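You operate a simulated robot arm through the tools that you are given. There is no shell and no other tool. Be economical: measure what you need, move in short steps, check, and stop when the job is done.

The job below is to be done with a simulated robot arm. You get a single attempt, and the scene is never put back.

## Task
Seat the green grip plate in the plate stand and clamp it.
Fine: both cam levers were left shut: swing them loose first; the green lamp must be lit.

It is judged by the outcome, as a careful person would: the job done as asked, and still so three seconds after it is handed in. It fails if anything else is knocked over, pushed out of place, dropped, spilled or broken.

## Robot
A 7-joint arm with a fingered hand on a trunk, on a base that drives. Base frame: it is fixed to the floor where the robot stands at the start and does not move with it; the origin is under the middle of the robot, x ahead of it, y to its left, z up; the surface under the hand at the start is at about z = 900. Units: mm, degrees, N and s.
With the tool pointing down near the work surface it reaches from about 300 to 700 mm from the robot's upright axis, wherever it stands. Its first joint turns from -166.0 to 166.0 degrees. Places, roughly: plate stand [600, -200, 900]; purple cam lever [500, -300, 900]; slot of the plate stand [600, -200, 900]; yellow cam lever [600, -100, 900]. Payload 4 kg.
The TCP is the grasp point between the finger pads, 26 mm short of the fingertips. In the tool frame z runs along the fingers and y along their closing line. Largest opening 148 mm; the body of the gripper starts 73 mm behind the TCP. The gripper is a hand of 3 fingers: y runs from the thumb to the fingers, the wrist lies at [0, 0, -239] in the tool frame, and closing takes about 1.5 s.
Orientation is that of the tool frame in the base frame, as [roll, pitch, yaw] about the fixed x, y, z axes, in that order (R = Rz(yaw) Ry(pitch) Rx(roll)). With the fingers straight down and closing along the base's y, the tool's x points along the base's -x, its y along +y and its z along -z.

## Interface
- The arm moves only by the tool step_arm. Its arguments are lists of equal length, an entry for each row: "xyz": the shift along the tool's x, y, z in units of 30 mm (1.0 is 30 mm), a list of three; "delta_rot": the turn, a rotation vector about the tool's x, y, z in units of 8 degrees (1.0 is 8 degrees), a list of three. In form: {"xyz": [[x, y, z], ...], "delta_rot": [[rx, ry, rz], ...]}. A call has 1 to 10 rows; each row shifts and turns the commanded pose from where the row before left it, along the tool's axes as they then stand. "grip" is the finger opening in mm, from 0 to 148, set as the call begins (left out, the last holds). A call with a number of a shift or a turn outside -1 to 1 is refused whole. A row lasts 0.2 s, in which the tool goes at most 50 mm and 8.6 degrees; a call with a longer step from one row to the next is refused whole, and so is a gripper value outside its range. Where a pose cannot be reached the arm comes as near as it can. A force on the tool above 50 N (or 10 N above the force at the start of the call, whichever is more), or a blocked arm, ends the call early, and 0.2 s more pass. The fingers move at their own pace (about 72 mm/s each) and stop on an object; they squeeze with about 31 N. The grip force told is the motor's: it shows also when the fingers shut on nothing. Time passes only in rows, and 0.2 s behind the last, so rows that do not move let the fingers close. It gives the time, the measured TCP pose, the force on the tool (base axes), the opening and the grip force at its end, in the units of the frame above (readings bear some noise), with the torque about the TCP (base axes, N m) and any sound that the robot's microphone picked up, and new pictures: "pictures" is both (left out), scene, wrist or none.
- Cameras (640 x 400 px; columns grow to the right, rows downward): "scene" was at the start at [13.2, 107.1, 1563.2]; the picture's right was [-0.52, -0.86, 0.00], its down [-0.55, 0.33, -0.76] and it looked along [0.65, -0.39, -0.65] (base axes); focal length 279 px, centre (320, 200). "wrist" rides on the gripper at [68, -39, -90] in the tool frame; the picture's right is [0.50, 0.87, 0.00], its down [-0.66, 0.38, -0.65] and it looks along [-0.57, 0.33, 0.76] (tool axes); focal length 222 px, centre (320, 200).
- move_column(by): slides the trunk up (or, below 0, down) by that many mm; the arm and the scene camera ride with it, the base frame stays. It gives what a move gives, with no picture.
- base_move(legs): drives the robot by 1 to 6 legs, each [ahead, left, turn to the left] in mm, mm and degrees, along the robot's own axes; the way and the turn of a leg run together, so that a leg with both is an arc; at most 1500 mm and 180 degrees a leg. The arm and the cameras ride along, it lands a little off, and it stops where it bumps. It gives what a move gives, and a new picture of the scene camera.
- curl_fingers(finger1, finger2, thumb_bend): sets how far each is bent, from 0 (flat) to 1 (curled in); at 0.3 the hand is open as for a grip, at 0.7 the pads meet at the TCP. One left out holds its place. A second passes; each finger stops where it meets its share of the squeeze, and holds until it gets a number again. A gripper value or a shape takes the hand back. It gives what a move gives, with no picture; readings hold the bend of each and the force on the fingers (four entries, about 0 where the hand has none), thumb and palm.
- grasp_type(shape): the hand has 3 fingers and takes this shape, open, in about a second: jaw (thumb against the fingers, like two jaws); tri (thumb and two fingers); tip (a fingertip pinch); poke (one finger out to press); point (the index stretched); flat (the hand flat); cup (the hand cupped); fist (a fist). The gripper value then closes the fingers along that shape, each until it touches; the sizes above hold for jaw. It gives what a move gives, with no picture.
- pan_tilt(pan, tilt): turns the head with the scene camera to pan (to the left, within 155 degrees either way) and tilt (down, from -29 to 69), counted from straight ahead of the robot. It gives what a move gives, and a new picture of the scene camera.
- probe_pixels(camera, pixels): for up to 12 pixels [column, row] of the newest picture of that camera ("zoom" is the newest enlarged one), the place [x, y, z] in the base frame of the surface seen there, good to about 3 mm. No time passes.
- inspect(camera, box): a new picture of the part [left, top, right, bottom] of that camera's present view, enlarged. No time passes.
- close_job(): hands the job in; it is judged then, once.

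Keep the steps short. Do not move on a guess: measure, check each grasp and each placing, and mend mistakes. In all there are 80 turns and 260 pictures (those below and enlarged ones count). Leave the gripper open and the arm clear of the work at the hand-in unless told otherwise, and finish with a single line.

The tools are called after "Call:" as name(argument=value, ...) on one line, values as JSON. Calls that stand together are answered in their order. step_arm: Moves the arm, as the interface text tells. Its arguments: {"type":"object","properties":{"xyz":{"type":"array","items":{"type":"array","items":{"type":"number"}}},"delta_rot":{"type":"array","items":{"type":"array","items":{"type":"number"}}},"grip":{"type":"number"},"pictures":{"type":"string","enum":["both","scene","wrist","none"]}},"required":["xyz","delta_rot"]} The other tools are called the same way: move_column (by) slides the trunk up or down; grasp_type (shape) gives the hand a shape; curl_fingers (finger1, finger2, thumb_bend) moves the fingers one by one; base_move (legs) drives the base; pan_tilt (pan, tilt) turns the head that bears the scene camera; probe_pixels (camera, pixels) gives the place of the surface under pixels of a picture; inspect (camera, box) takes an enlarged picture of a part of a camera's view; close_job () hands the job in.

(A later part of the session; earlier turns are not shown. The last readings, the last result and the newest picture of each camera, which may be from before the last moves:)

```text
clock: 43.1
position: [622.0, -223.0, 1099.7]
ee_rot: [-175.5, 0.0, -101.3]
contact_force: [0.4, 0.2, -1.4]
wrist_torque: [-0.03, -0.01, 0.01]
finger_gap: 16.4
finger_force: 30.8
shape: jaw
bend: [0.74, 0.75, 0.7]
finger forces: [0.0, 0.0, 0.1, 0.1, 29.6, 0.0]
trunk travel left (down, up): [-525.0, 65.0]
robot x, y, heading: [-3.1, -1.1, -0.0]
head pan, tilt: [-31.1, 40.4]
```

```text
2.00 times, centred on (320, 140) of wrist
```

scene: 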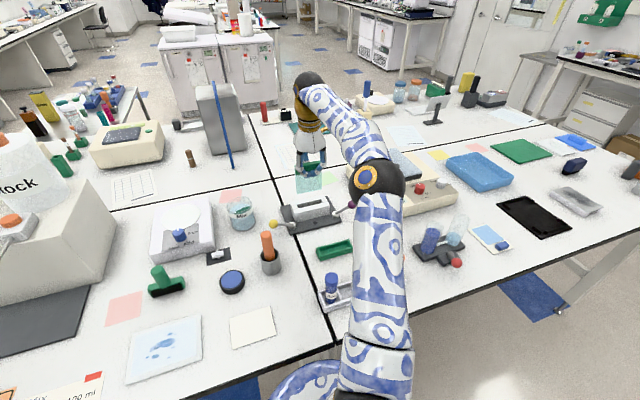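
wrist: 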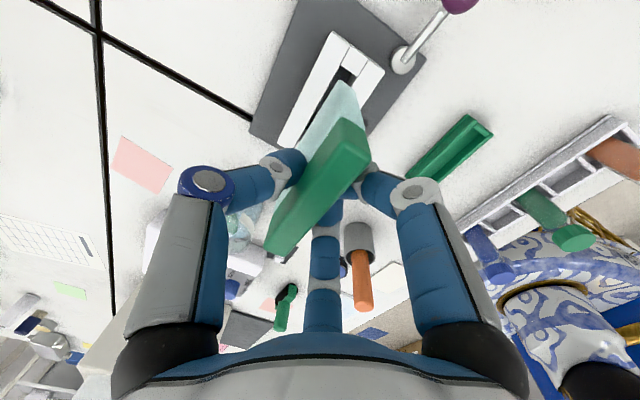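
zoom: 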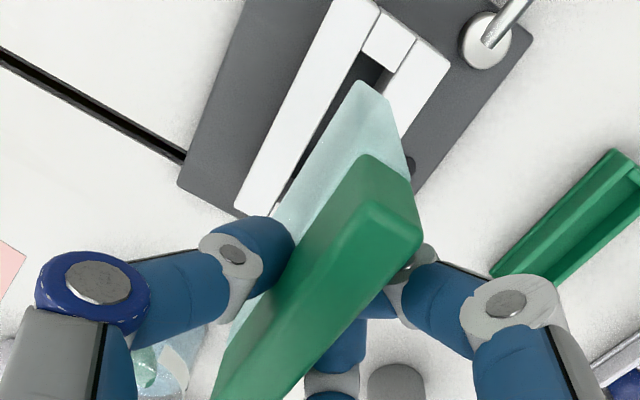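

Call:
probe_pixels(camera="zoom", pixels=[[361, 50], [391, 68], [345, 77], [330, 105], [315, 132], [300, 160], [285, 190], [405, 45], [430, 60], [440, 80], [420, 100], [375, 20]])

Call:
probe_pixels(camera="zoom", pixels=[[360, 88], [370, 92], [382, 98], [390, 115], [370, 120], [352, 100], [335, 130], [320, 155], [305, 180], [290, 205], [362, 215], [410, 255]])

Call:
inspect(camera="scene", box=[290, 160, 350, 230])

```text
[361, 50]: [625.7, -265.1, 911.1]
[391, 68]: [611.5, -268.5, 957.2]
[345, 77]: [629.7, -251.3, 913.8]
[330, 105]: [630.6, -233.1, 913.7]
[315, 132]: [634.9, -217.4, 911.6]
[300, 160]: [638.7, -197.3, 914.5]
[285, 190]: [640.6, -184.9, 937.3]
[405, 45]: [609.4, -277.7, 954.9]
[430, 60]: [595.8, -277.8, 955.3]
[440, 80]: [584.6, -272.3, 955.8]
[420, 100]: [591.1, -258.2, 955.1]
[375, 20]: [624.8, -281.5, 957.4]
```

```text
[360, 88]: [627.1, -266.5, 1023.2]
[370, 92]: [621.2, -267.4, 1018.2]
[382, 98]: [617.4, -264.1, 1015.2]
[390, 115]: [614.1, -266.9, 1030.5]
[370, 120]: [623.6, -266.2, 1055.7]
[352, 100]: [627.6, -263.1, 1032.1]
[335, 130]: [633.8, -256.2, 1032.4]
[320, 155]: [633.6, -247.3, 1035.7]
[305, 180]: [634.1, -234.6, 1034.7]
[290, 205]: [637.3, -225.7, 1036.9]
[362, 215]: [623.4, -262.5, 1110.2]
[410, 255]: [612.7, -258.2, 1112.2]
```

```text
5.71 times, centred on (320, 195) of scene
```

zoom: 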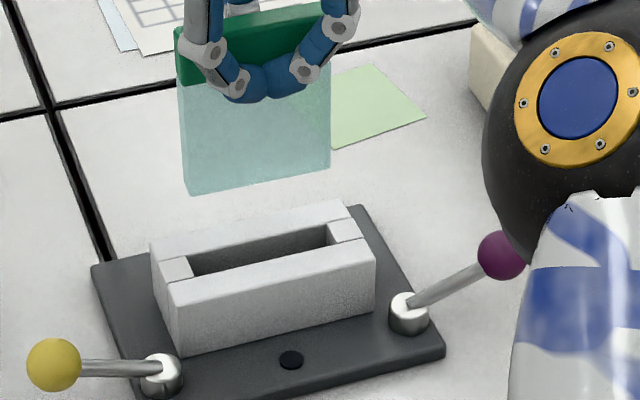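

Call:
probe_pixels(camera="zoom", pixels=[[195, 188], [215, 184], [240, 180], [265, 176], [290, 172], [315, 168], [326, 166], [184, 170], [184, 140], [188, 186], [328, 140], [250, 150]])

Call:
probe_pixels(camera="zoom", pixels=[[196, 276], [225, 271], [260, 263], [295, 256], [330, 249], [190, 252], [220, 246], [255, 239], [290, 232], [320, 226], [328, 243], [192, 278]])

```text
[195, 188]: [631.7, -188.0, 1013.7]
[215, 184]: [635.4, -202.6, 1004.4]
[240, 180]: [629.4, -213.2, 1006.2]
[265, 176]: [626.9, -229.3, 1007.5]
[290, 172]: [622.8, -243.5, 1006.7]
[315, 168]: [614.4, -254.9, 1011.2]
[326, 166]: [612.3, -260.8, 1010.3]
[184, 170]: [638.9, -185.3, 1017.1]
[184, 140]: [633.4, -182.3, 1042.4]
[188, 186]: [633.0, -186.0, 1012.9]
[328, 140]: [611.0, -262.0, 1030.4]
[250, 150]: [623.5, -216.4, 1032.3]
```

```text
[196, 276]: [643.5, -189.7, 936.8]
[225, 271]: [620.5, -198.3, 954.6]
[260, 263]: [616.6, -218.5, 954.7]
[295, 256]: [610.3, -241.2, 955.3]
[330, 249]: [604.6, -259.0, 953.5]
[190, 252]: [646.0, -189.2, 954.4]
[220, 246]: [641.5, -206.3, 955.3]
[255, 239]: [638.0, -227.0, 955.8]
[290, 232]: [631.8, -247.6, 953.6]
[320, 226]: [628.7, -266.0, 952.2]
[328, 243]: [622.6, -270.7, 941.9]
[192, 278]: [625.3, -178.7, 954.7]
```

Comparing: plate near face at x≈621 and slot front edge ≈617.5 (at y=-226), lengthwise both centred at ≈-226. I'll shift −1 mm in x and descend 45 mm to just above the rails, then check.

Call:
step_arm(xyz=[[0, 0.049, 0.4985], [0, 0.049, 0.4985], [0, 0.049, 0.4985], [0, 0, 0]], delta_rot=[[0, 0, 0], [0, 0, 0], [0, 0, 0], [0, 0, 0]], pictures="both")

Call:
inspect(camera="scene", box=[275, 170, 350, 230])

Call:
inspect(camera="wrist", box=[260, 40, 400, 180])

```text
clock: 44.1
position: [620.2, -224.2, 1052.6]
ee_rot: [-175.5, 0.0, -101.3]
contact_force: [0.3, -1.1, -1.5]
wrist_torque: [-0.05, -0.01, 0.01]
finger_gap: 16.4
finger_force: 31.4
shape: jaw
bend: [0.74, 0.75, 0.7]
finger forces: [0.0, 0.0, 0.1, 0.0, 29.6, 0.0]
trunk travel left (down, up): [-525.0, 65.0]
robot x, y, heading: [-0.8, 0.2, -0.1]
head pan, tilt: [-31.1, 40.4]
```

scene: 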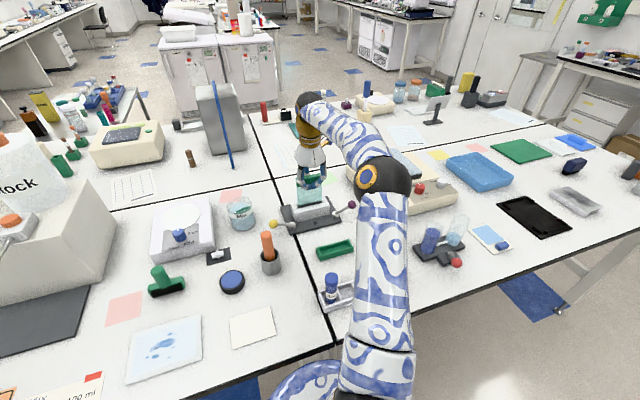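
wrist: 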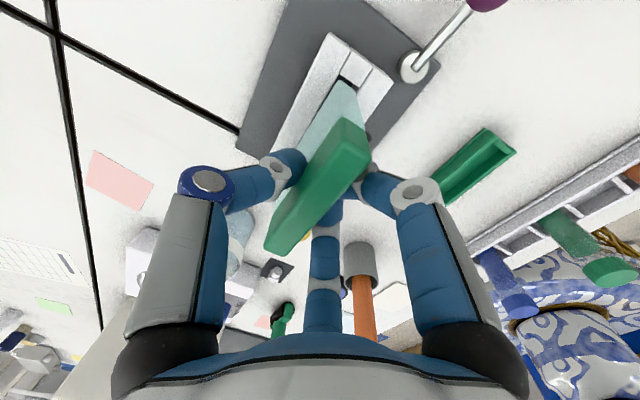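

```text
6.67 times, centred on (312, 200) of scene
```

zoom: 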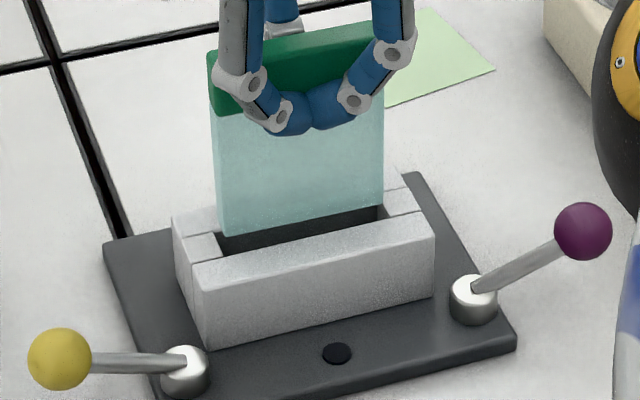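

```text
2.86 times, centred on (330, 110) of wrist
```

zoom: 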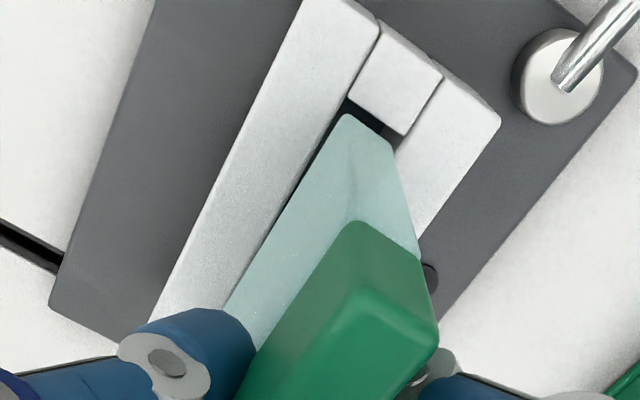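

Call:
inspect(camera="scene", box=[294, 192, 344, 222])

Call:
inspect(camera="wrist", box=[315, 50, 375, 110])

```text
12.80 times, centred on (319, 207) of scene
```

zoom: 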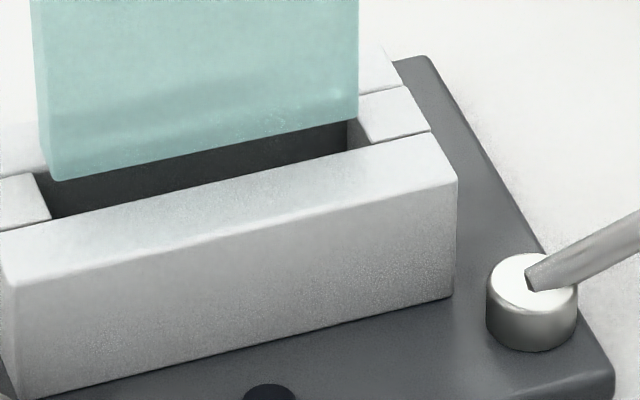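

```text
6.67 times, centred on (345, 80) of wrist
```

zoom: 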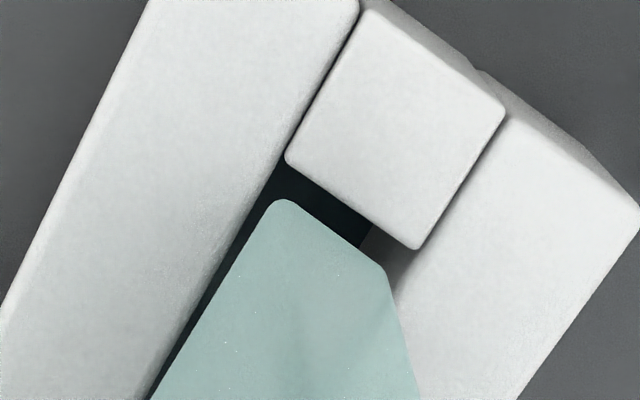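

From the wrist close-up (box edges at (285,160) and (418,248)), the plate's far gap is ~0.3 mm and the near gap ~2 mm; lengthwise it's centred. I'll shift −1.2 mm in x and lower 8 mm in small rows, watching force.

Call:
step_arm(xyz=[[0.008, 0.039, 0], [0, 0, 0], [0, 0.005, 0.066], [0, 0.005, 0.066], [0, 0.005, 0.066], [0, 0.005, 0.066], [0, 0, 0]], delta_rot=[[0, 0, 0], [0, 0, 0], [0, 0, 0], [0, 0, 0], [0, 0, 0], [0, 0, 0], [0, 0, 0]], pictures="both")

Call:
inspect(camera="scene", box=[294, 192, 344, 222])

Call:
inspect(camera="wrist", box=[315, 50, 375, 110])

```text
clock: 45.8
position: [618.5, -224.6, 1045.6]
ee_rot: [-175.6, 0.1, -101.2]
contact_force: [-0.9, 0.1, 8.0]
wrist_torque: [0.06, -0.06, -0.02]
finger_gap: 16.5
finger_force: 30.7
shape: jaw
bend: [0.74, 0.76, 0.7]
finger forces: [0.1, 0.1, 0.0, 0.0, 30.5, 0.0]
trunk travel left (down, up): [-525.0, 65.0]
robot x, y, heading: [-5.5, 1.2, -0.4]
head pan, tilt: [-31.1, 40.4]
```

scene: 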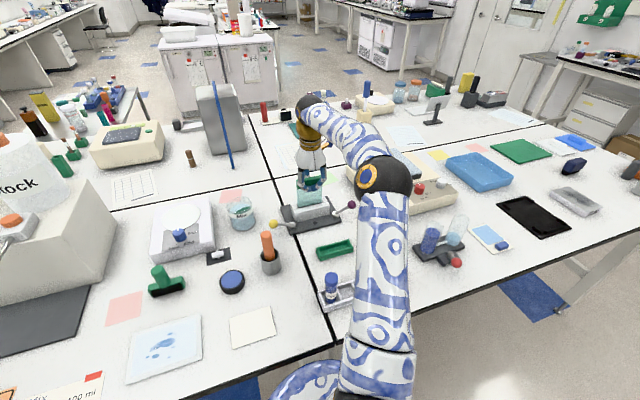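
wrist: 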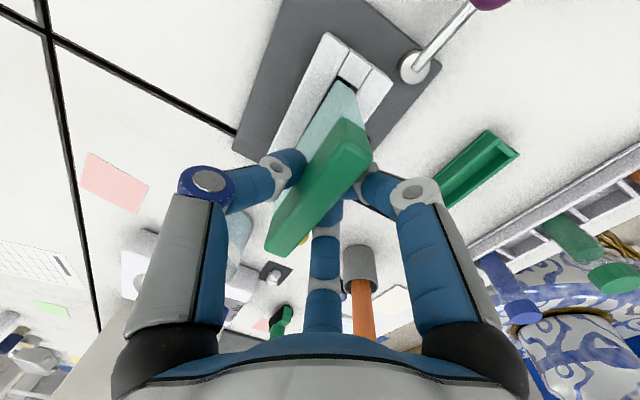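

```text
12.80 times, centred on (319, 207) of scene
```

zoom: 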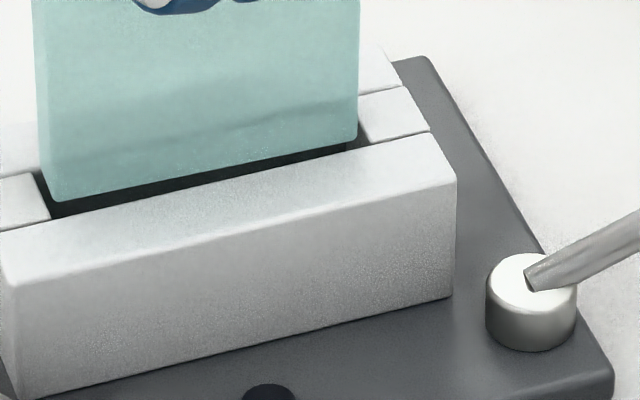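

```text
6.67 times, centred on (345, 80) of wrist
```

zoom: 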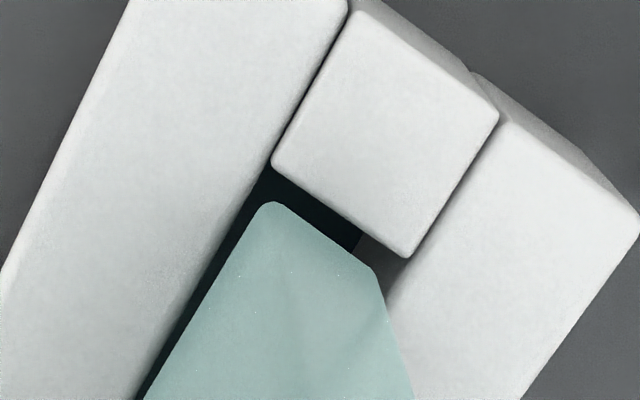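

8 N upward: the bottom edge is touching the back rail's top (scene shows ~4 mm gap at the front edge). Lift 3 mm, shift −2 mm in x, and lower again.

Call:
step_arm(xyz=[[0, -0.008, -0.1], [0.013, 0.065, -0.005], [0, 0, 0], [0, 0.005, 0.066], [0, 0.005, 0.066], [0, 0.005, 0.066], [0, 0, 0]], delta_rot=[[0, 0, 0], [0, 0, 0], [0, 0, 0], [0, 0, 0], [0, 0, 0], [0, 0, 0], [0, 0, 0]], pictures="both")

Call:
inspect(camera="scene", box=[294, 192, 344, 222])

Call:
inspect(camera="wrist", box=[315, 50, 375, 110])

```text
clock: 47.4
position: [616.0, -222.7, 1044.0]
ee_rot: [-175.3, 0.0, -101.4]
contact_force: [4.8, 4.5, 26.5]
wrist_torque: [0.09, -0.27, 0.03]
finger_gap: 16.7
finger_force: 30.8
shape: jaw
bend: [0.75, 0.76, 0.69]
finger forces: [0.1, 0.0, 0.0, 0.0, 36.9, 0.0]
trunk travel left (down, up): [-525.0, 65.0]
robot x, y, heading: [-0.1, 3.0, -0.0]
head pan, tilt: [-31.1, 40.4]
```

scene: 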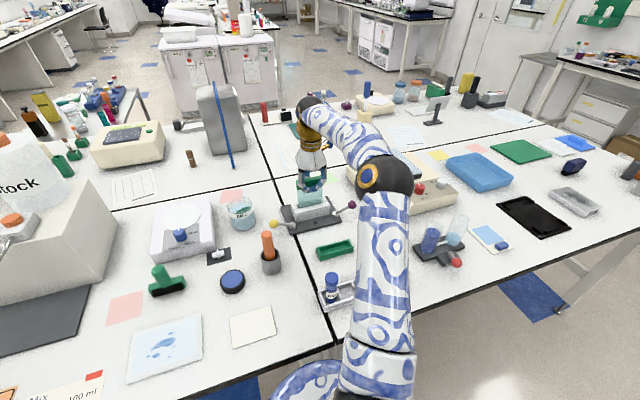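
wrist: 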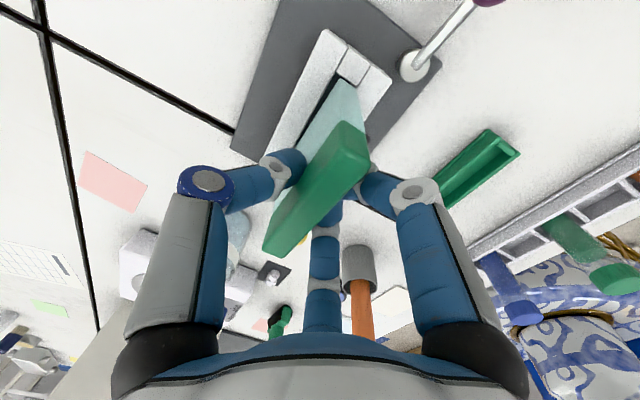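

```text
12.80 times, centred on (319, 207) of scene
```

zoom: 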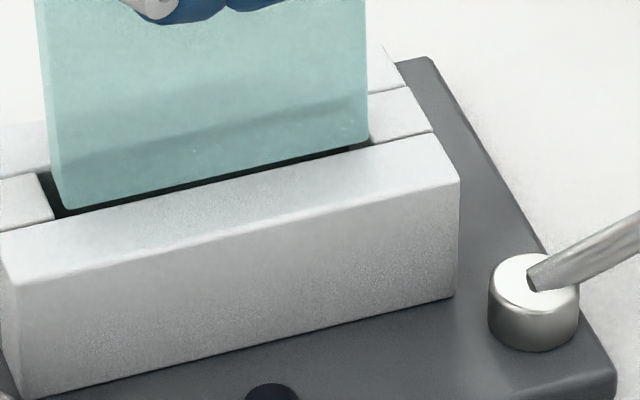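

```text
6.67 times, centred on (345, 80) of wrist
```

zoom: 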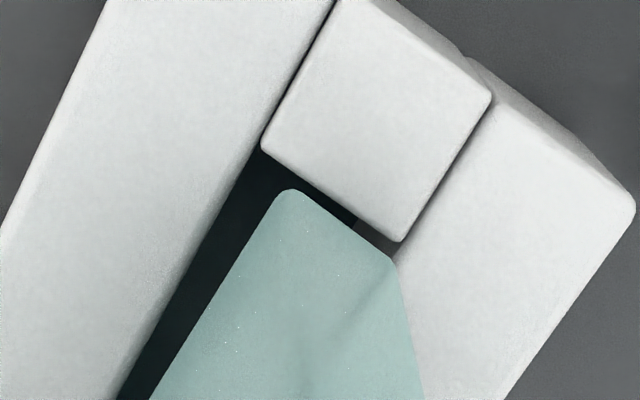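

Now the near edge overlaps the front rail slightly (26 N up). Lift 4 mm, shift +1.7 mm x and +0.7 mm y, and look before lowering.

Call:
step_arm(xyz=[[0, -0.01, -0.133], [-0.034, -0.051, 0.004], [0, 0, 0], [0, 0, 0]], delta_rot=[[0, 0, 0], [0, 0, 0], [0, 0, 0], [0, 0, 0]], pictures="both")

Call:
inspect(camera="scene", box=[294, 192, 344, 222])

Call:
inspect(camera="wrist", box=[295, 50, 375, 130])

```text
clock: 48.4
position: [618.0, -225.2, 1046.1]
ee_rot: [-175.6, 0.0, -101.2]
contact_force: [0.5, 1.2, 5.5]
wrist_torque: [-0.01, -0.04, 0.0]
finger_gap: 17.0
finger_force: 30.9
shape: jaw
bend: [0.74, 0.76, 0.69]
finger forces: [0.1, 0.1, 0.0, 0.0, 33.0, 0.0]
trunk travel left (down, up): [-525.0, 65.0]
robot x, y, heading: [-1.4, 0.9, -0.0]
head pan, tilt: [-31.1, 40.4]
```

scene: 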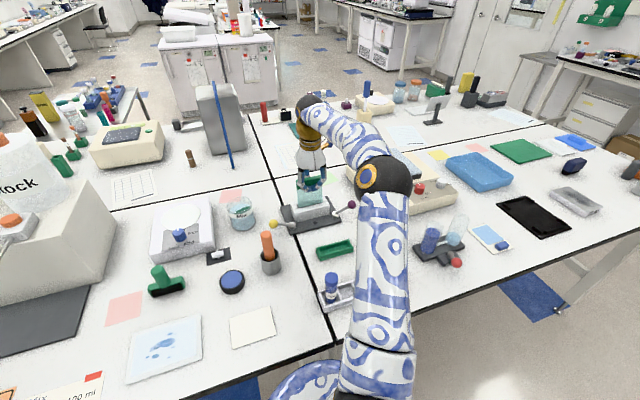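
wrist: 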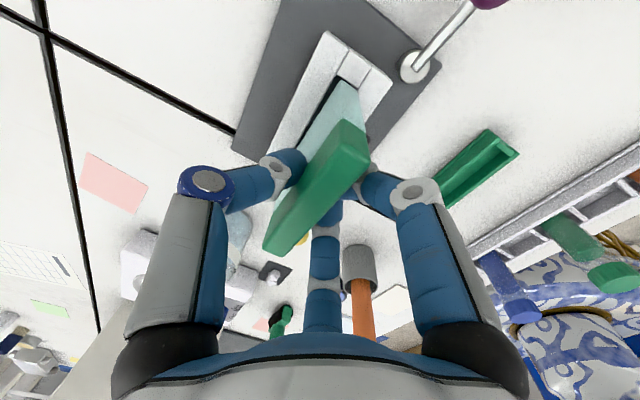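

```text
12.80 times, centred on (319, 207) of scene
```

zoom: 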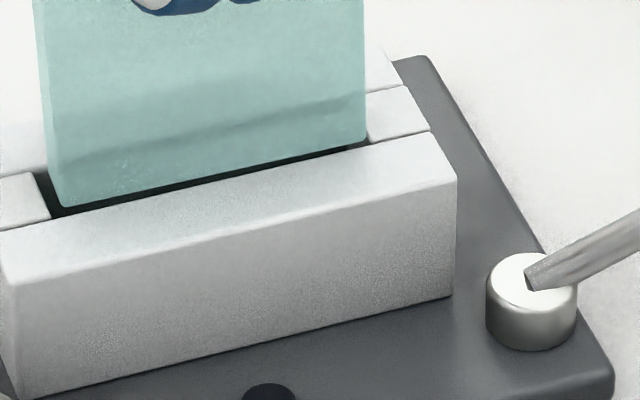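

```text
5.00 times, centred on (335, 90) of wrist
```

zoom: 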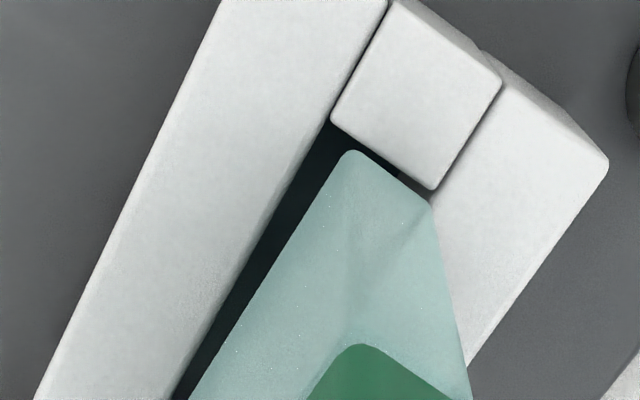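

Still touching (5.5 N), so the plate's edge dragged. Lift a clear 6 mm and look again.

Call:
step_arm(xyz=[[0, -0.008, -0.1], [0, -0.008, -0.1], [0, 0, 0]], delta_rot=[[0, 0, 0], [0, 0, 0], [0, 0, 0]], pictures="both")

Call:
inspect(camera="scene", box=[284, 172, 354, 222])

Call:
inspect(camera="wrist", box=[295, 50, 375, 130])

```text
clock: 49.1
position: [617.7, -225.4, 1052.4]
ee_rot: [-175.5, 0.0, -101.3]
contact_force: [0.1, -1.5, -2.0]
wrist_torque: [-0.02, 0.03, 0.0]
finger_gap: 16.8
finger_force: 30.8
shape: jaw
bend: [0.74, 0.76, 0.69]
finger forces: [0.0, 0.1, 0.0, 0.0, 31.5, 0.1]
trunk travel left (down, up): [-525.0, 65.0]
robot x, y, heading: [1.6, -0.6, -0.3]
head pan, tilt: [-31.1, 40.4]
```

scene: 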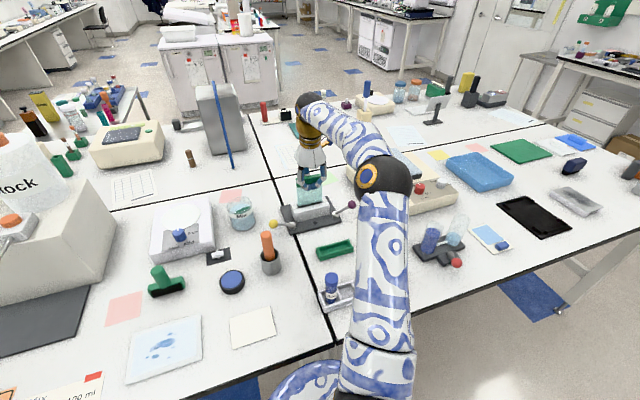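
wrist: 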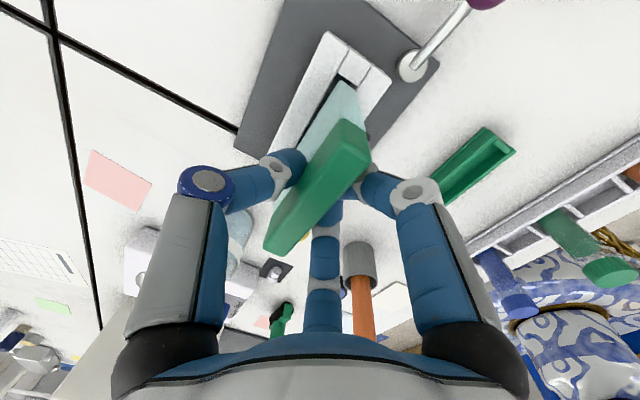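

```text
8.00 times, centred on (319, 197) of scene
```

zoom: 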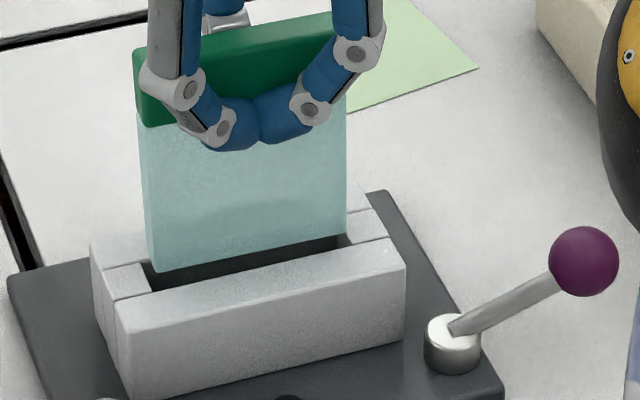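

```text
5.00 times, centred on (335, 90) of wrist
```

zoom: 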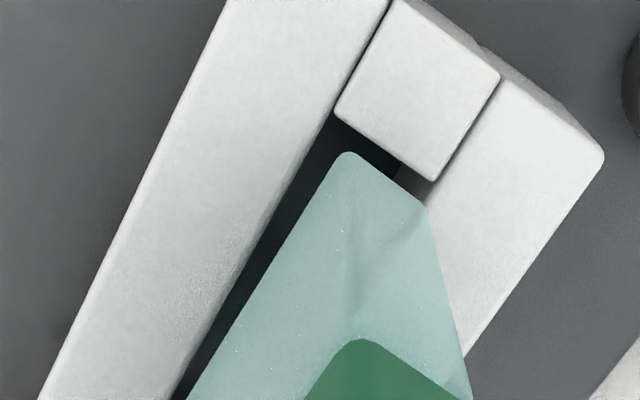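

The gap at the back rail tapers (≈3 mm at the right end, 1.8 mm nearer the middle): the plate is yawed ~2° relative to the slot. I'll yaw it +2°, straighten the lean by 0.6°, trim x, and look again.

Call:
step_arm(xyz=[[0.005, 0.023, -0.002], [0, 0, 0], [0, 0, 0]], delta_rot=[[0.075, -0.019, -0.25], [0, 0, 0], [0, 0, 0]], pictures="both")

Call:
inspect(camera="scene", box=[294, 192, 344, 222])

Call:
inspect(camera="wrist", box=[275, 50, 375, 150])

```text
clock: 50.0
position: [616.2, -224.8, 1051.7]
ee_rot: [-174.9, 0.0, -99.3]
contact_force: [0.0, 0.2, -0.7]
wrist_torque: [-0.04, 0.02, 0.03]
finger_gap: 16.7
finger_force: 31.4
shape: jaw
bend: [0.74, 0.76, 0.69]
finger forces: [0.0, 0.0, 0.1, 0.1, 31.5, 0.0]
trunk travel left (down, up): [-525.0, 65.0]
robot x, y, heading: [-1.0, 3.9, -0.1]
head pan, tilt: [-31.1, 40.4]
```

scene: 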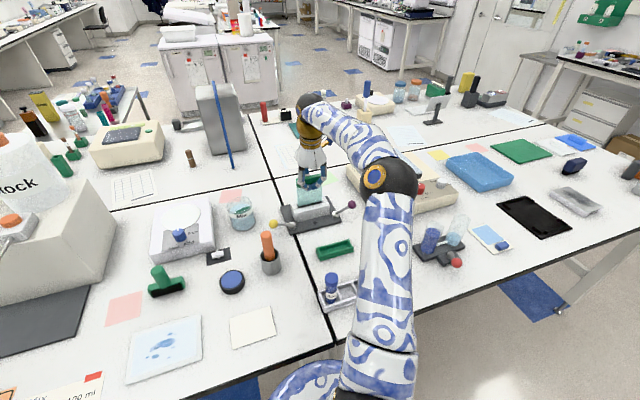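
wrist: 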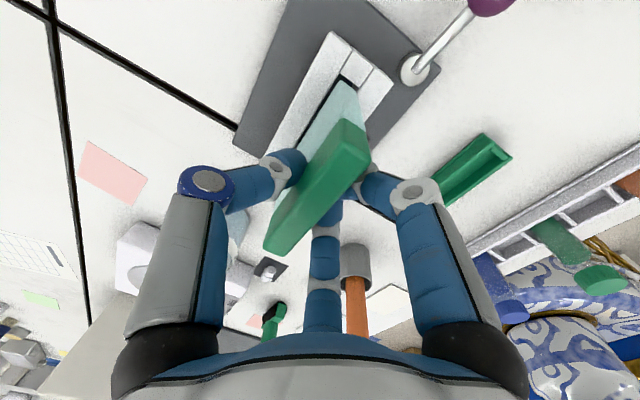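

```text
12.80 times, centred on (319, 207) of scene
```

zoom: 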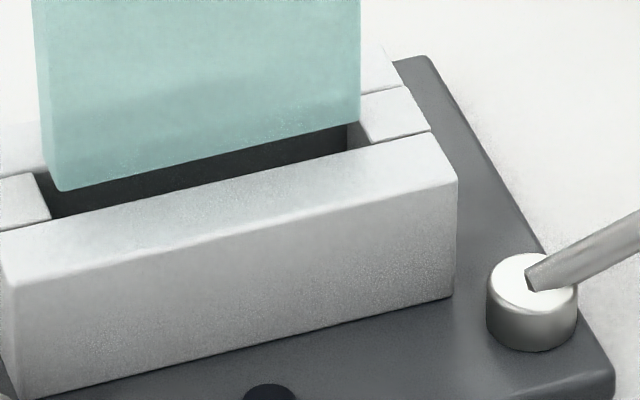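

```text
4.00 times, centred on (325, 100) of wrist
```

zoom: 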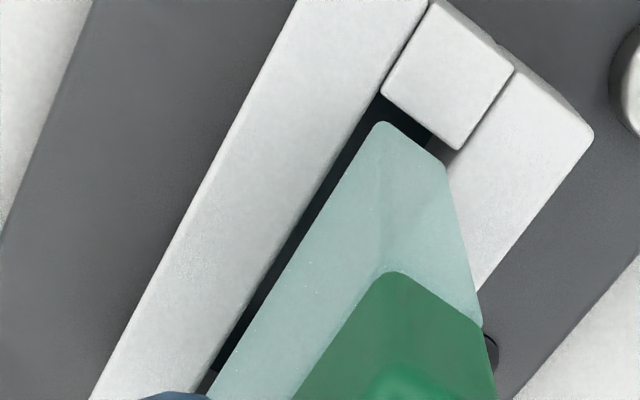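

Now gaps are even: about 1.3 mm both sides. Lower 10 mm in 2 mm rows.

Call:
step_arm(xyz=[[0, 0.006, 0.066], [0, 0.006, 0.066], [0, 0.006, 0.066], [0, 0.006, 0.066], [0, 0.006, 0.066], [0, 0, 0]], delta_rot=[[0, 0, 0], [0, 0, 0], [0, 0, 0], [0, 0, 0], [0, 0, 0], [0, 0, 0]], pictures="both")

Call:
inspect(camera="scene", box=[294, 192, 344, 222])

Call:
inspect(camera="wrist", box=[275, 50, 375, 150])

```text
clock: 51.4
position: [617.5, -223.5, 1042.2]
ee_rot: [-174.9, 0.0, -99.3]
contact_force: [0.2, 1.0, -1.6]
wrist_torque: [0.01, 0.0, 0.01]
finger_gap: 17.1
finger_force: 30.8
shape: jaw
bend: [0.74, 0.76, 0.69]
finger forces: [0.0, 0.0, 0.1, 0.0, 31.5, 0.0]
trunk travel left (down, up): [-525.0, 65.0]
robot x, y, heading: [-0.4, -2.4, -0.0]
head pan, tilt: [-31.1, 40.4]
```

scene: 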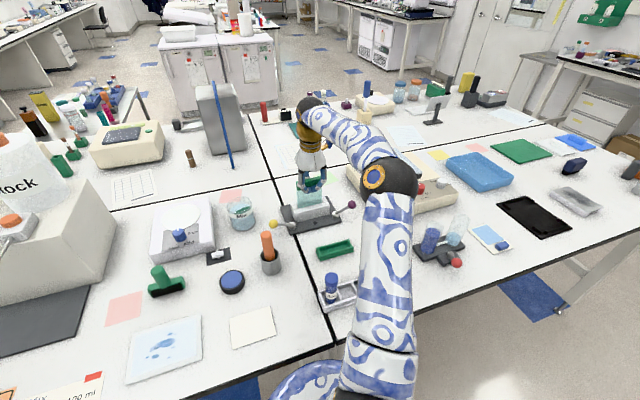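
wrist: 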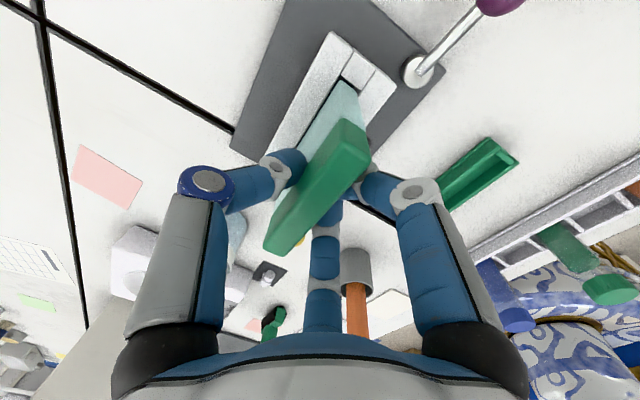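

```text
12.80 times, centred on (319, 207) of scene
```

zoom: 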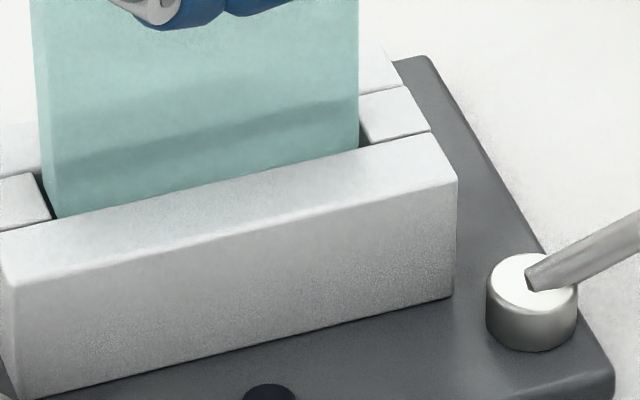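

```text
4.00 times, centred on (325, 100) of wrist
```

zoom: 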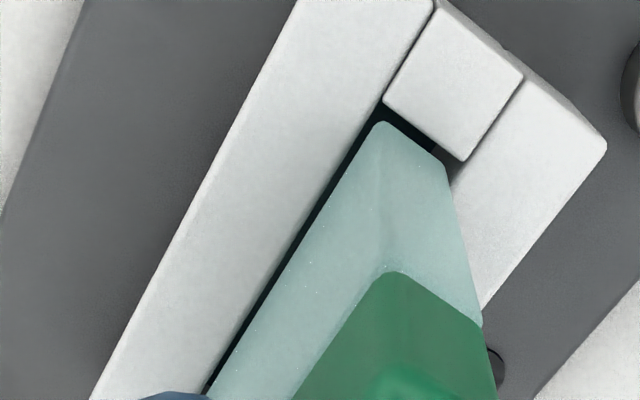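

It has entered with no force. Continue 15 mm in small rows.

Call:
step_arm(xyz=[[0, 0.009, 0.1], [0, 0.009, 0.1], [0, 0.009, 0.1], [0, 0.009, 0.1], [0, 0.009, 0.1], [0, 0, 0]], delta_rot=[[0, 0, 0], [0, 0, 0], [0, 0, 0], [0, 0, 0], [0, 0, 0], [0, 0, 0]], pictures="none")

```text
clock: 52.8
position: [617.4, -224.0, 1028.1]
ee_rot: [-174.8, 0.0, -99.3]
contact_force: [0.4, -0.8, -0.9]
wrist_torque: [-0.01, 0.01, 0.04]
finger_gap: 16.6
finger_force: 30.9
shape: jaw
bend: [0.74, 0.76, 0.69]
finger forces: [0.0, 0.2, 0.0, 0.1, 31.4, 0.0]
trunk travel left (down, up): [-525.0, 65.0]
robot x, y, heading: [2.1, -2.9, -0.0]
head pan, tilt: [-31.1, 40.4]
```

Free so far. Another 15 mm.

Call:
step_arm(xyz=[[0, 0.009, 0.1], [0, 0.009, 0.1], [0, 0.009, 0.1], [0, 0.009, 0.1], [0, 0.009, 0.1], [0, 0, 0]], delta_rot=[[0, 0, 0], [0, 0, 0], [0, 0, 0], [0, 0, 0], [0, 0, 0], [0, 0, 0]], pictures="both")

Call:
inspect(camera="scene", box=[280, 170, 352, 230])

```text
clock: 54.1
position: [618.0, -224.7, 1011.9]
ee_rot: [-175.0, 0.0, -99.3]
contact_force: [-0.3, 0.8, -0.9]
wrist_torque: [0.01, -0.01, 0.01]
finger_gap: 16.5
finger_force: 30.8
shape: jaw
bend: [0.74, 0.76, 0.69]
finger forces: [0.1, 0.0, 0.0, 0.1, 31.5, 0.1]
trunk travel left (down, up): [-525.0, 65.0]
robot x, y, heading: [-3.0, -0.8, -0.1]
head pan, tilt: [-31.1, 40.4]
```

scene: 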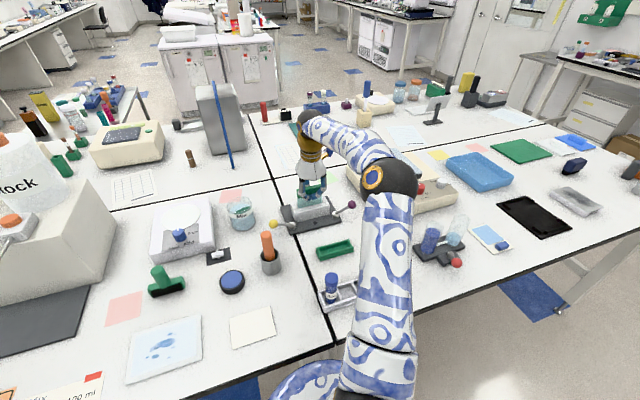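
wrist: 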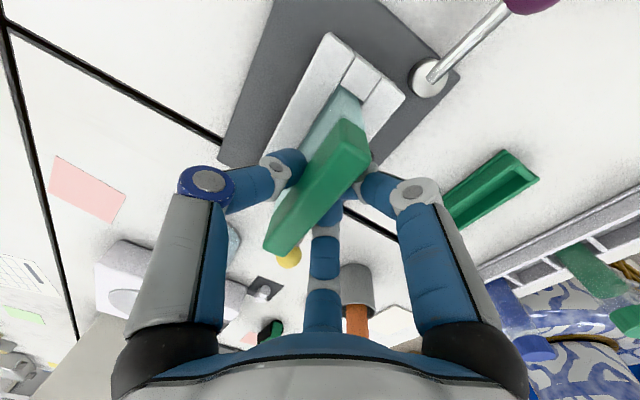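

```text
6.67 times, centred on (316, 200) of scene
```

zoom: 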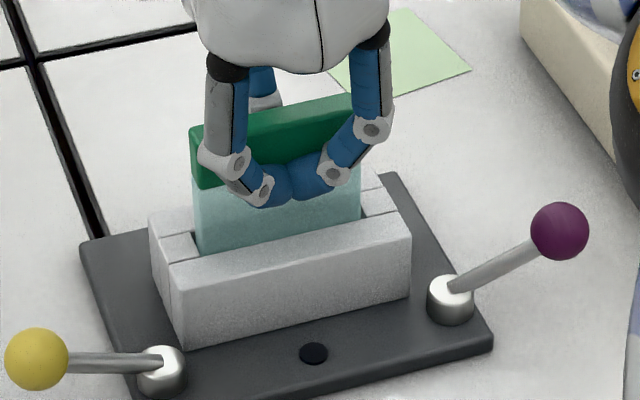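

Going in cleanly. Lower the last bit in 1.5–2 mm rows until the floor is felt.

Call:
step_arm(xyz=[[0, 0.006, 0.066], [0, 0.006, 0.066], [0, 0.006, 0.066], [0, 0.005, 0.05], [0, 0, 0]], delta_rot=[[0, 0, 0], [0, 0, 0], [0, 0, 0], [0, 0, 0], [0, 0, 0]], pictures="none")

Call:
step_arm(xyz=[[0, 0.003, 0.033], [0, 0.003, 0.033], [0, 0, 0]], delta_rot=[[0, 0, 0], [0, 0, 0], [0, 0, 0]], pictures="none")

```text
clock: 55.4
position: [616.8, -223.3, 1003.8]
ee_rot: [-174.9, 0.0, -99.3]
contact_force: [1.1, 0.7, -1.2]
wrist_torque: [0.0, -0.03, 0.02]
finger_gap: 16.7
finger_force: 31.3
shape: jaw
bend: [0.74, 0.76, 0.69]
finger forces: [0.0, 0.0, 0.0, 0.1, 31.6, 0.0]
trunk travel left (down, up): [-525.0, 65.0]
robot x, y, heading: [-4.8, 1.0, -0.1]
head pan, tilt: [-31.1, 40.4]
```

```text
clock: 56.1
position: [616.8, -223.9, 1003.2]
ee_rot: [-174.9, 0.0, -99.2]
contact_force: [1.2, -1.2, 8.7]
wrist_torque: [-0.02, -0.07, 0.0]
finger_gap: 16.8
finger_force: 31.5
shape: jaw
bend: [0.74, 0.76, 0.69]
finger forces: [0.0, 0.0, 0.1, 0.0, 33.2, 0.0]
trunk travel left (down, up): [-525.0, 65.0]
robot x, y, heading: [1.2, 0.1, -0.2]
head pan, tilt: [-31.1, 40.4]
```

The floor is felt at TCP z=1003 (8.7 N), just as expected for a full seat. Release.

Call:
step_arm(xyz=[[0, 0, 0], [0, 0, 0], [0, 0, 0], [0, 0, 0], [0, 0, 0], [0, 0, 0], [0, 0, 0], [0, 0, 0]], delta_rot=[[0, 0, 0], [0, 0, 0], [0, 0, 0], [0, 0, 0], [0, 0, 0], [0, 0, 0], [0, 0, 0], [0, 0, 0]], grip=148, pictures="both")

Call:
inspect(camera="scene", box=[280, 170, 352, 230])

```text
clock: 58.0
position: [616.8, -223.5, 1002.9]
ee_rot: [-174.9, 0.0, -99.2]
contact_force: [-0.6, 0.1, -0.1]
wrist_torque: [0.01, 0.01, 0.01]
finger_gap: 147.8
finger_force: 0.2
shape: jaw
bend: [0.3, 0.3, 0.3]
finger forces: [0.0, 0.0, 0.1, 0.0, 0.0, 0.1]
trunk travel left (down, up): [-525.0, 65.0]
robot x, y, heading: [1.5, 1.8, -0.1]
head pan, tilt: [-31.1, 40.4]
```

scene: 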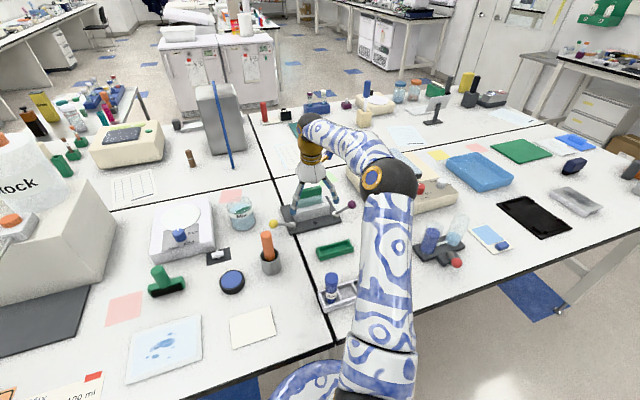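
wrist: 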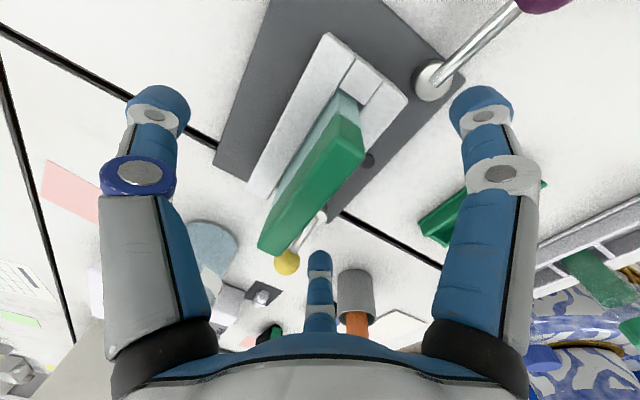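

```text
6.67 times, centred on (316, 200) of scene
```

zoom: 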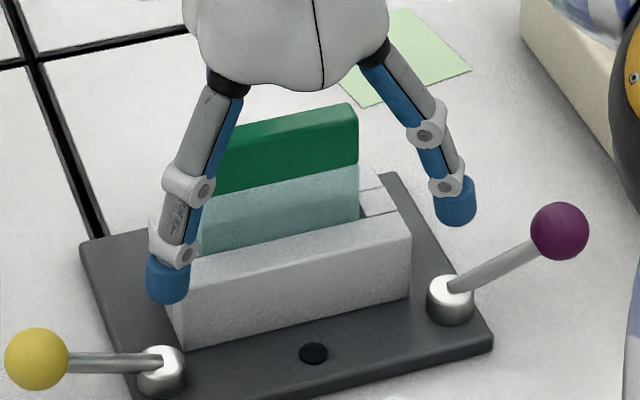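

The plate stands seated with its bar above the rails. Rise straight up 110 mm and level the hand.

Call:
step_arm(xyz=[[0, -0.045, -0.498], [0, -0.09, -0.996], [0, -0.09, -0.996], [0, -0.09, -0.996], [0, 0, 0]], delta_rot=[[0, 0, 0], [0, 0, 0], [0, 0, 0], [0, 0, 0], [-0.63, 0, 0]], grip=148, pictures="both")

Call:
inspect(camera="scene", box=[260, 160, 360, 240])

```text
clock: 59.1
position: [618.2, -222.0, 1109.8]
ee_rot: [-178.5, -0.4, -98.5]
contact_force: [0.4, -1.0, 0.5]
wrist_torque: [0.01, -0.01, 0.0]
finger_gap: 147.7
finger_force: 0.0
shape: jaw
bend: [0.3, 0.3, 0.3]
finger forces: [0.1, 0.0, 0.0, 0.0, 0.1, 0.0]
out of reach, approached as far as the arm can: row 5
trunk travel left (down, up): [-525.0, 65.0]
robot x, y, heading: [-0.9, 0.3, -0.1]
head pan, tilt: [-31.1, 40.4]
```

scene: 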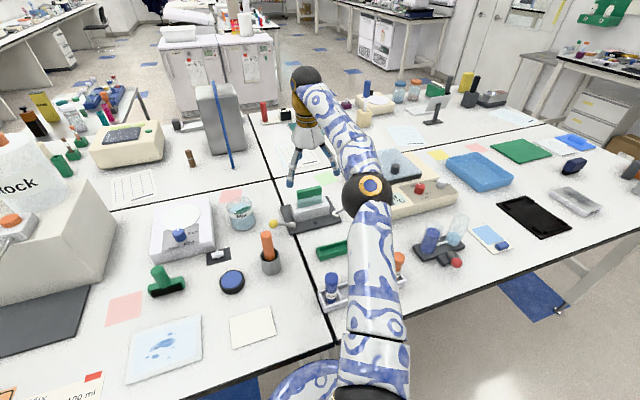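
wrist: 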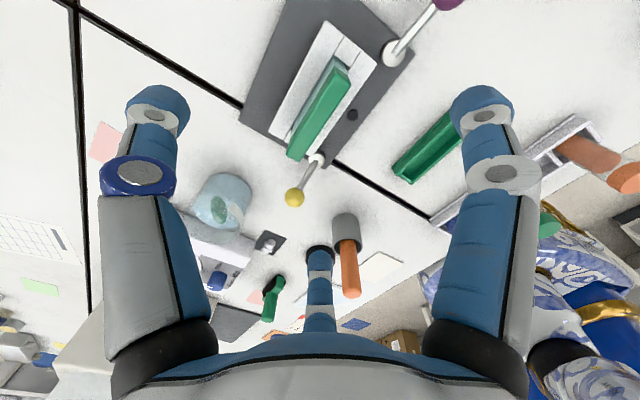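

```text
5.00 times, centred on (310, 200) of scene
```

zoom: 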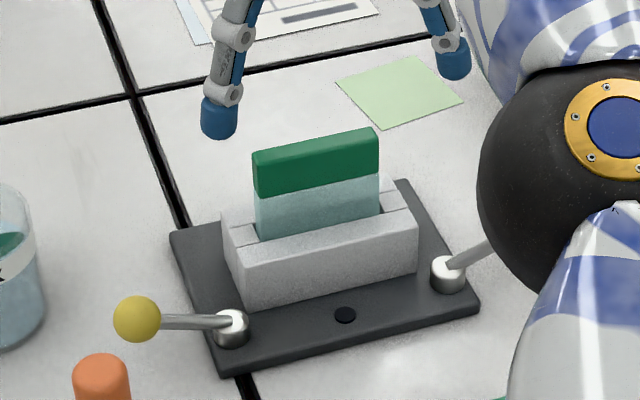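

Plate is standing seated with both levers open. Now close the hand and move to the far side of the yellow lever, above (642,-97).

Call:
step_arm(xyz=[[-0.848, -0.035, 0], [-0.848, -0.035, 0], [-0.848, -0.035, 0], [-0.848, -0.035, 0], [-0.848, -0.035, 0], [0, 0, 0.78], [0, 0, 0.78], [0, 0, 0.78]], delta_rot=[[0, 0, 0], [0, 0, 0], [0, 0, 0], [0, 0, 0], [0, 0, 0], [0, 0, 0], [0, 0, 0], [0, 0, 0]], grip=0, pictures="both")

Call:
inspect(camera="scene", box=[220, 160, 350, 260])

```text
clock: 61.0
position: [644.1, -94.7, 1038.4]
ee_rot: [180.0, 0.0, -99.4]
contact_force: [1.4, -0.1, -0.7]
wrist_torque: [0.02, 0.06, 0.04]
finger_gap: 0.0
finger_force: 31.3
shape: jaw
bend: [0.7, 0.7, 0.7]
finger forces: [0.0, 0.0, 0.1, 0.1, 0.0, 0.0]
trunk travel left (down, up): [-525.0, 65.0]
robot x, y, heading: [-3.7, -0.0, -0.2]
head pan, tilt: [-31.1, 40.4]
```

scene: 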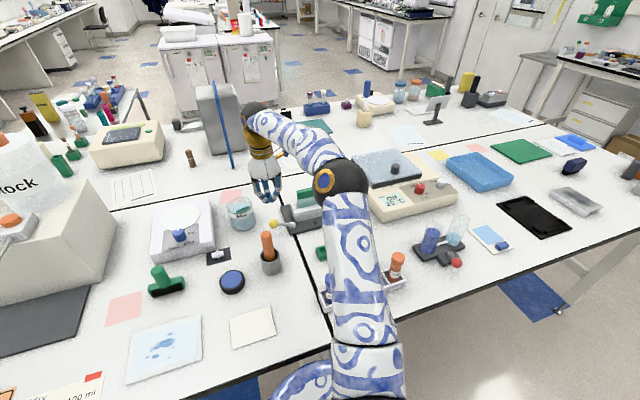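
wrist: 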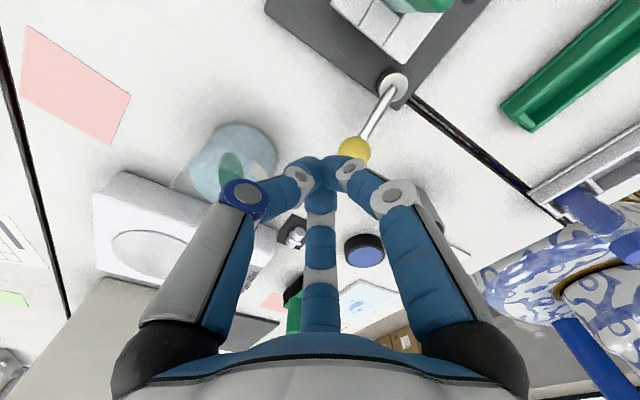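

```text
4.00 times, centred on (285, 210) of scene
```

zoom: 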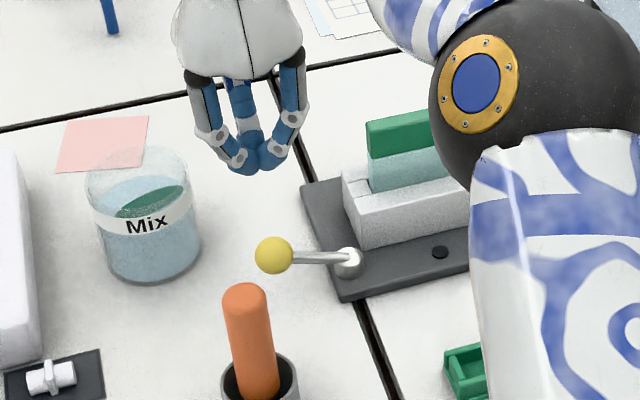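

Probe the yellow knob, pivot and the beaker.

Call:
probe_pixels(camera="zoom", pixels=[[274, 255], [348, 258], [310, 257], [145, 160], [190, 170], [148, 270], [100, 170], [200, 240]])

Call:
probe_pixels(camera="wrist", pixels=[[353, 147], [393, 85], [375, 115], [265, 140], [225, 140]])

```text
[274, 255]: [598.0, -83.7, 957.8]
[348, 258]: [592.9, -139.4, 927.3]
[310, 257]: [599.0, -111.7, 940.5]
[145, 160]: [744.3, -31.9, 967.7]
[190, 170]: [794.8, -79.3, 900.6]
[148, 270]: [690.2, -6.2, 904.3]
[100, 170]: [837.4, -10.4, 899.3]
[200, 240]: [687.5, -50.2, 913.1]
```

```text
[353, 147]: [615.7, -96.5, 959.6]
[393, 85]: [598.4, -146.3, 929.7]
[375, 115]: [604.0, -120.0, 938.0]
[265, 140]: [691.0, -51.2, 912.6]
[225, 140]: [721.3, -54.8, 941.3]
```

Knob ≈(606,-84,957), pivot ≈(596,-143); beaker clear at (687,-50). Descend to z≈970 on its far side.

Call:
step_arm(xyz=[[0, 0, 0.75], [0, 0, 0.75], [0, 0, 0.77]], delta_rot=[[0, 0, 0], [0, 0, 0], [0, 0, 0]], pictures="none")

Call:
step_arm(xyz=[[0.019, 0.228, 0], [0.019, 0.228, 0], [-0.083, 0.249, 0], [-0.083, 0.249, 0], [-0.014, 0.264, 0], [-0.014, 0.264, 0]], delta_rot=[[0, 0, 0], [0, 0, 0], [0, 0, 0], [0, 0, 0], [0, 0, 0], [0, 0, 0]], pictures="both")

```text
clock: 61.8
position: [645.0, -95.0, 970.9]
ee_rot: [-179.9, 0.0, -99.5]
contact_force: [0.4, 0.4, -0.2]
wrist_torque: [-0.02, 0.01, -0.02]
finger_gap: 0.0
finger_force: 31.5
shape: jaw
bend: [0.7, 0.7, 0.7]
finger forces: [0.0, 0.0, 0.0, 0.0, 0.0, 0.0]
trunk travel left (down, up): [-525.0, 65.0]
robot x, y, heading: [-1.8, -2.7, -0.1]
head pan, tilt: [-31.1, 40.4]
```

```text
clock: 63.1
position: [601.2, -82.7, 970.6]
ee_rot: [-179.9, 0.0, -99.2]
contact_force: [0.4, -0.7, 0.1]
wrist_torque: [-0.02, -0.01, 0.01]
finger_gap: 0.1
finger_force: 31.3
shape: jaw
bend: [0.7, 0.7, 0.7]
finger forces: [0.1, 0.0, 0.0, 0.1, 0.0, 0.1]
trunk travel left (down, up): [-525.0, 65.0]
robot x, y, heading: [-1.7, 0.6, -0.3]
head pan, tilt: [-31.1, 40.4]
```

scene: 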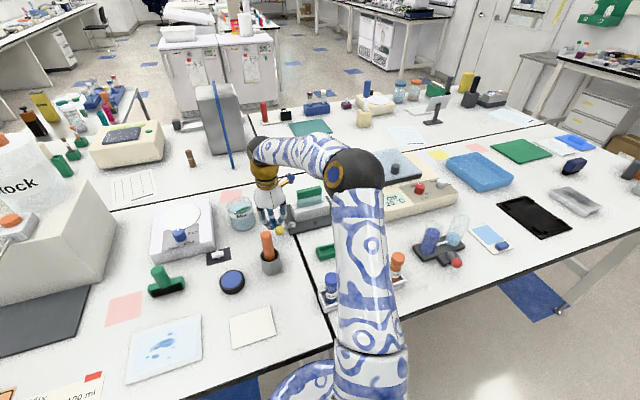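
wrist: 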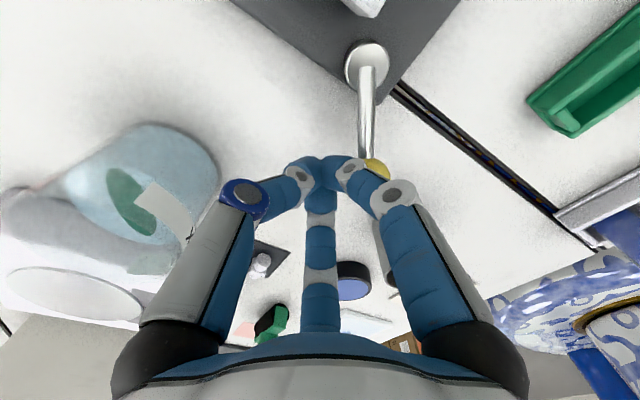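

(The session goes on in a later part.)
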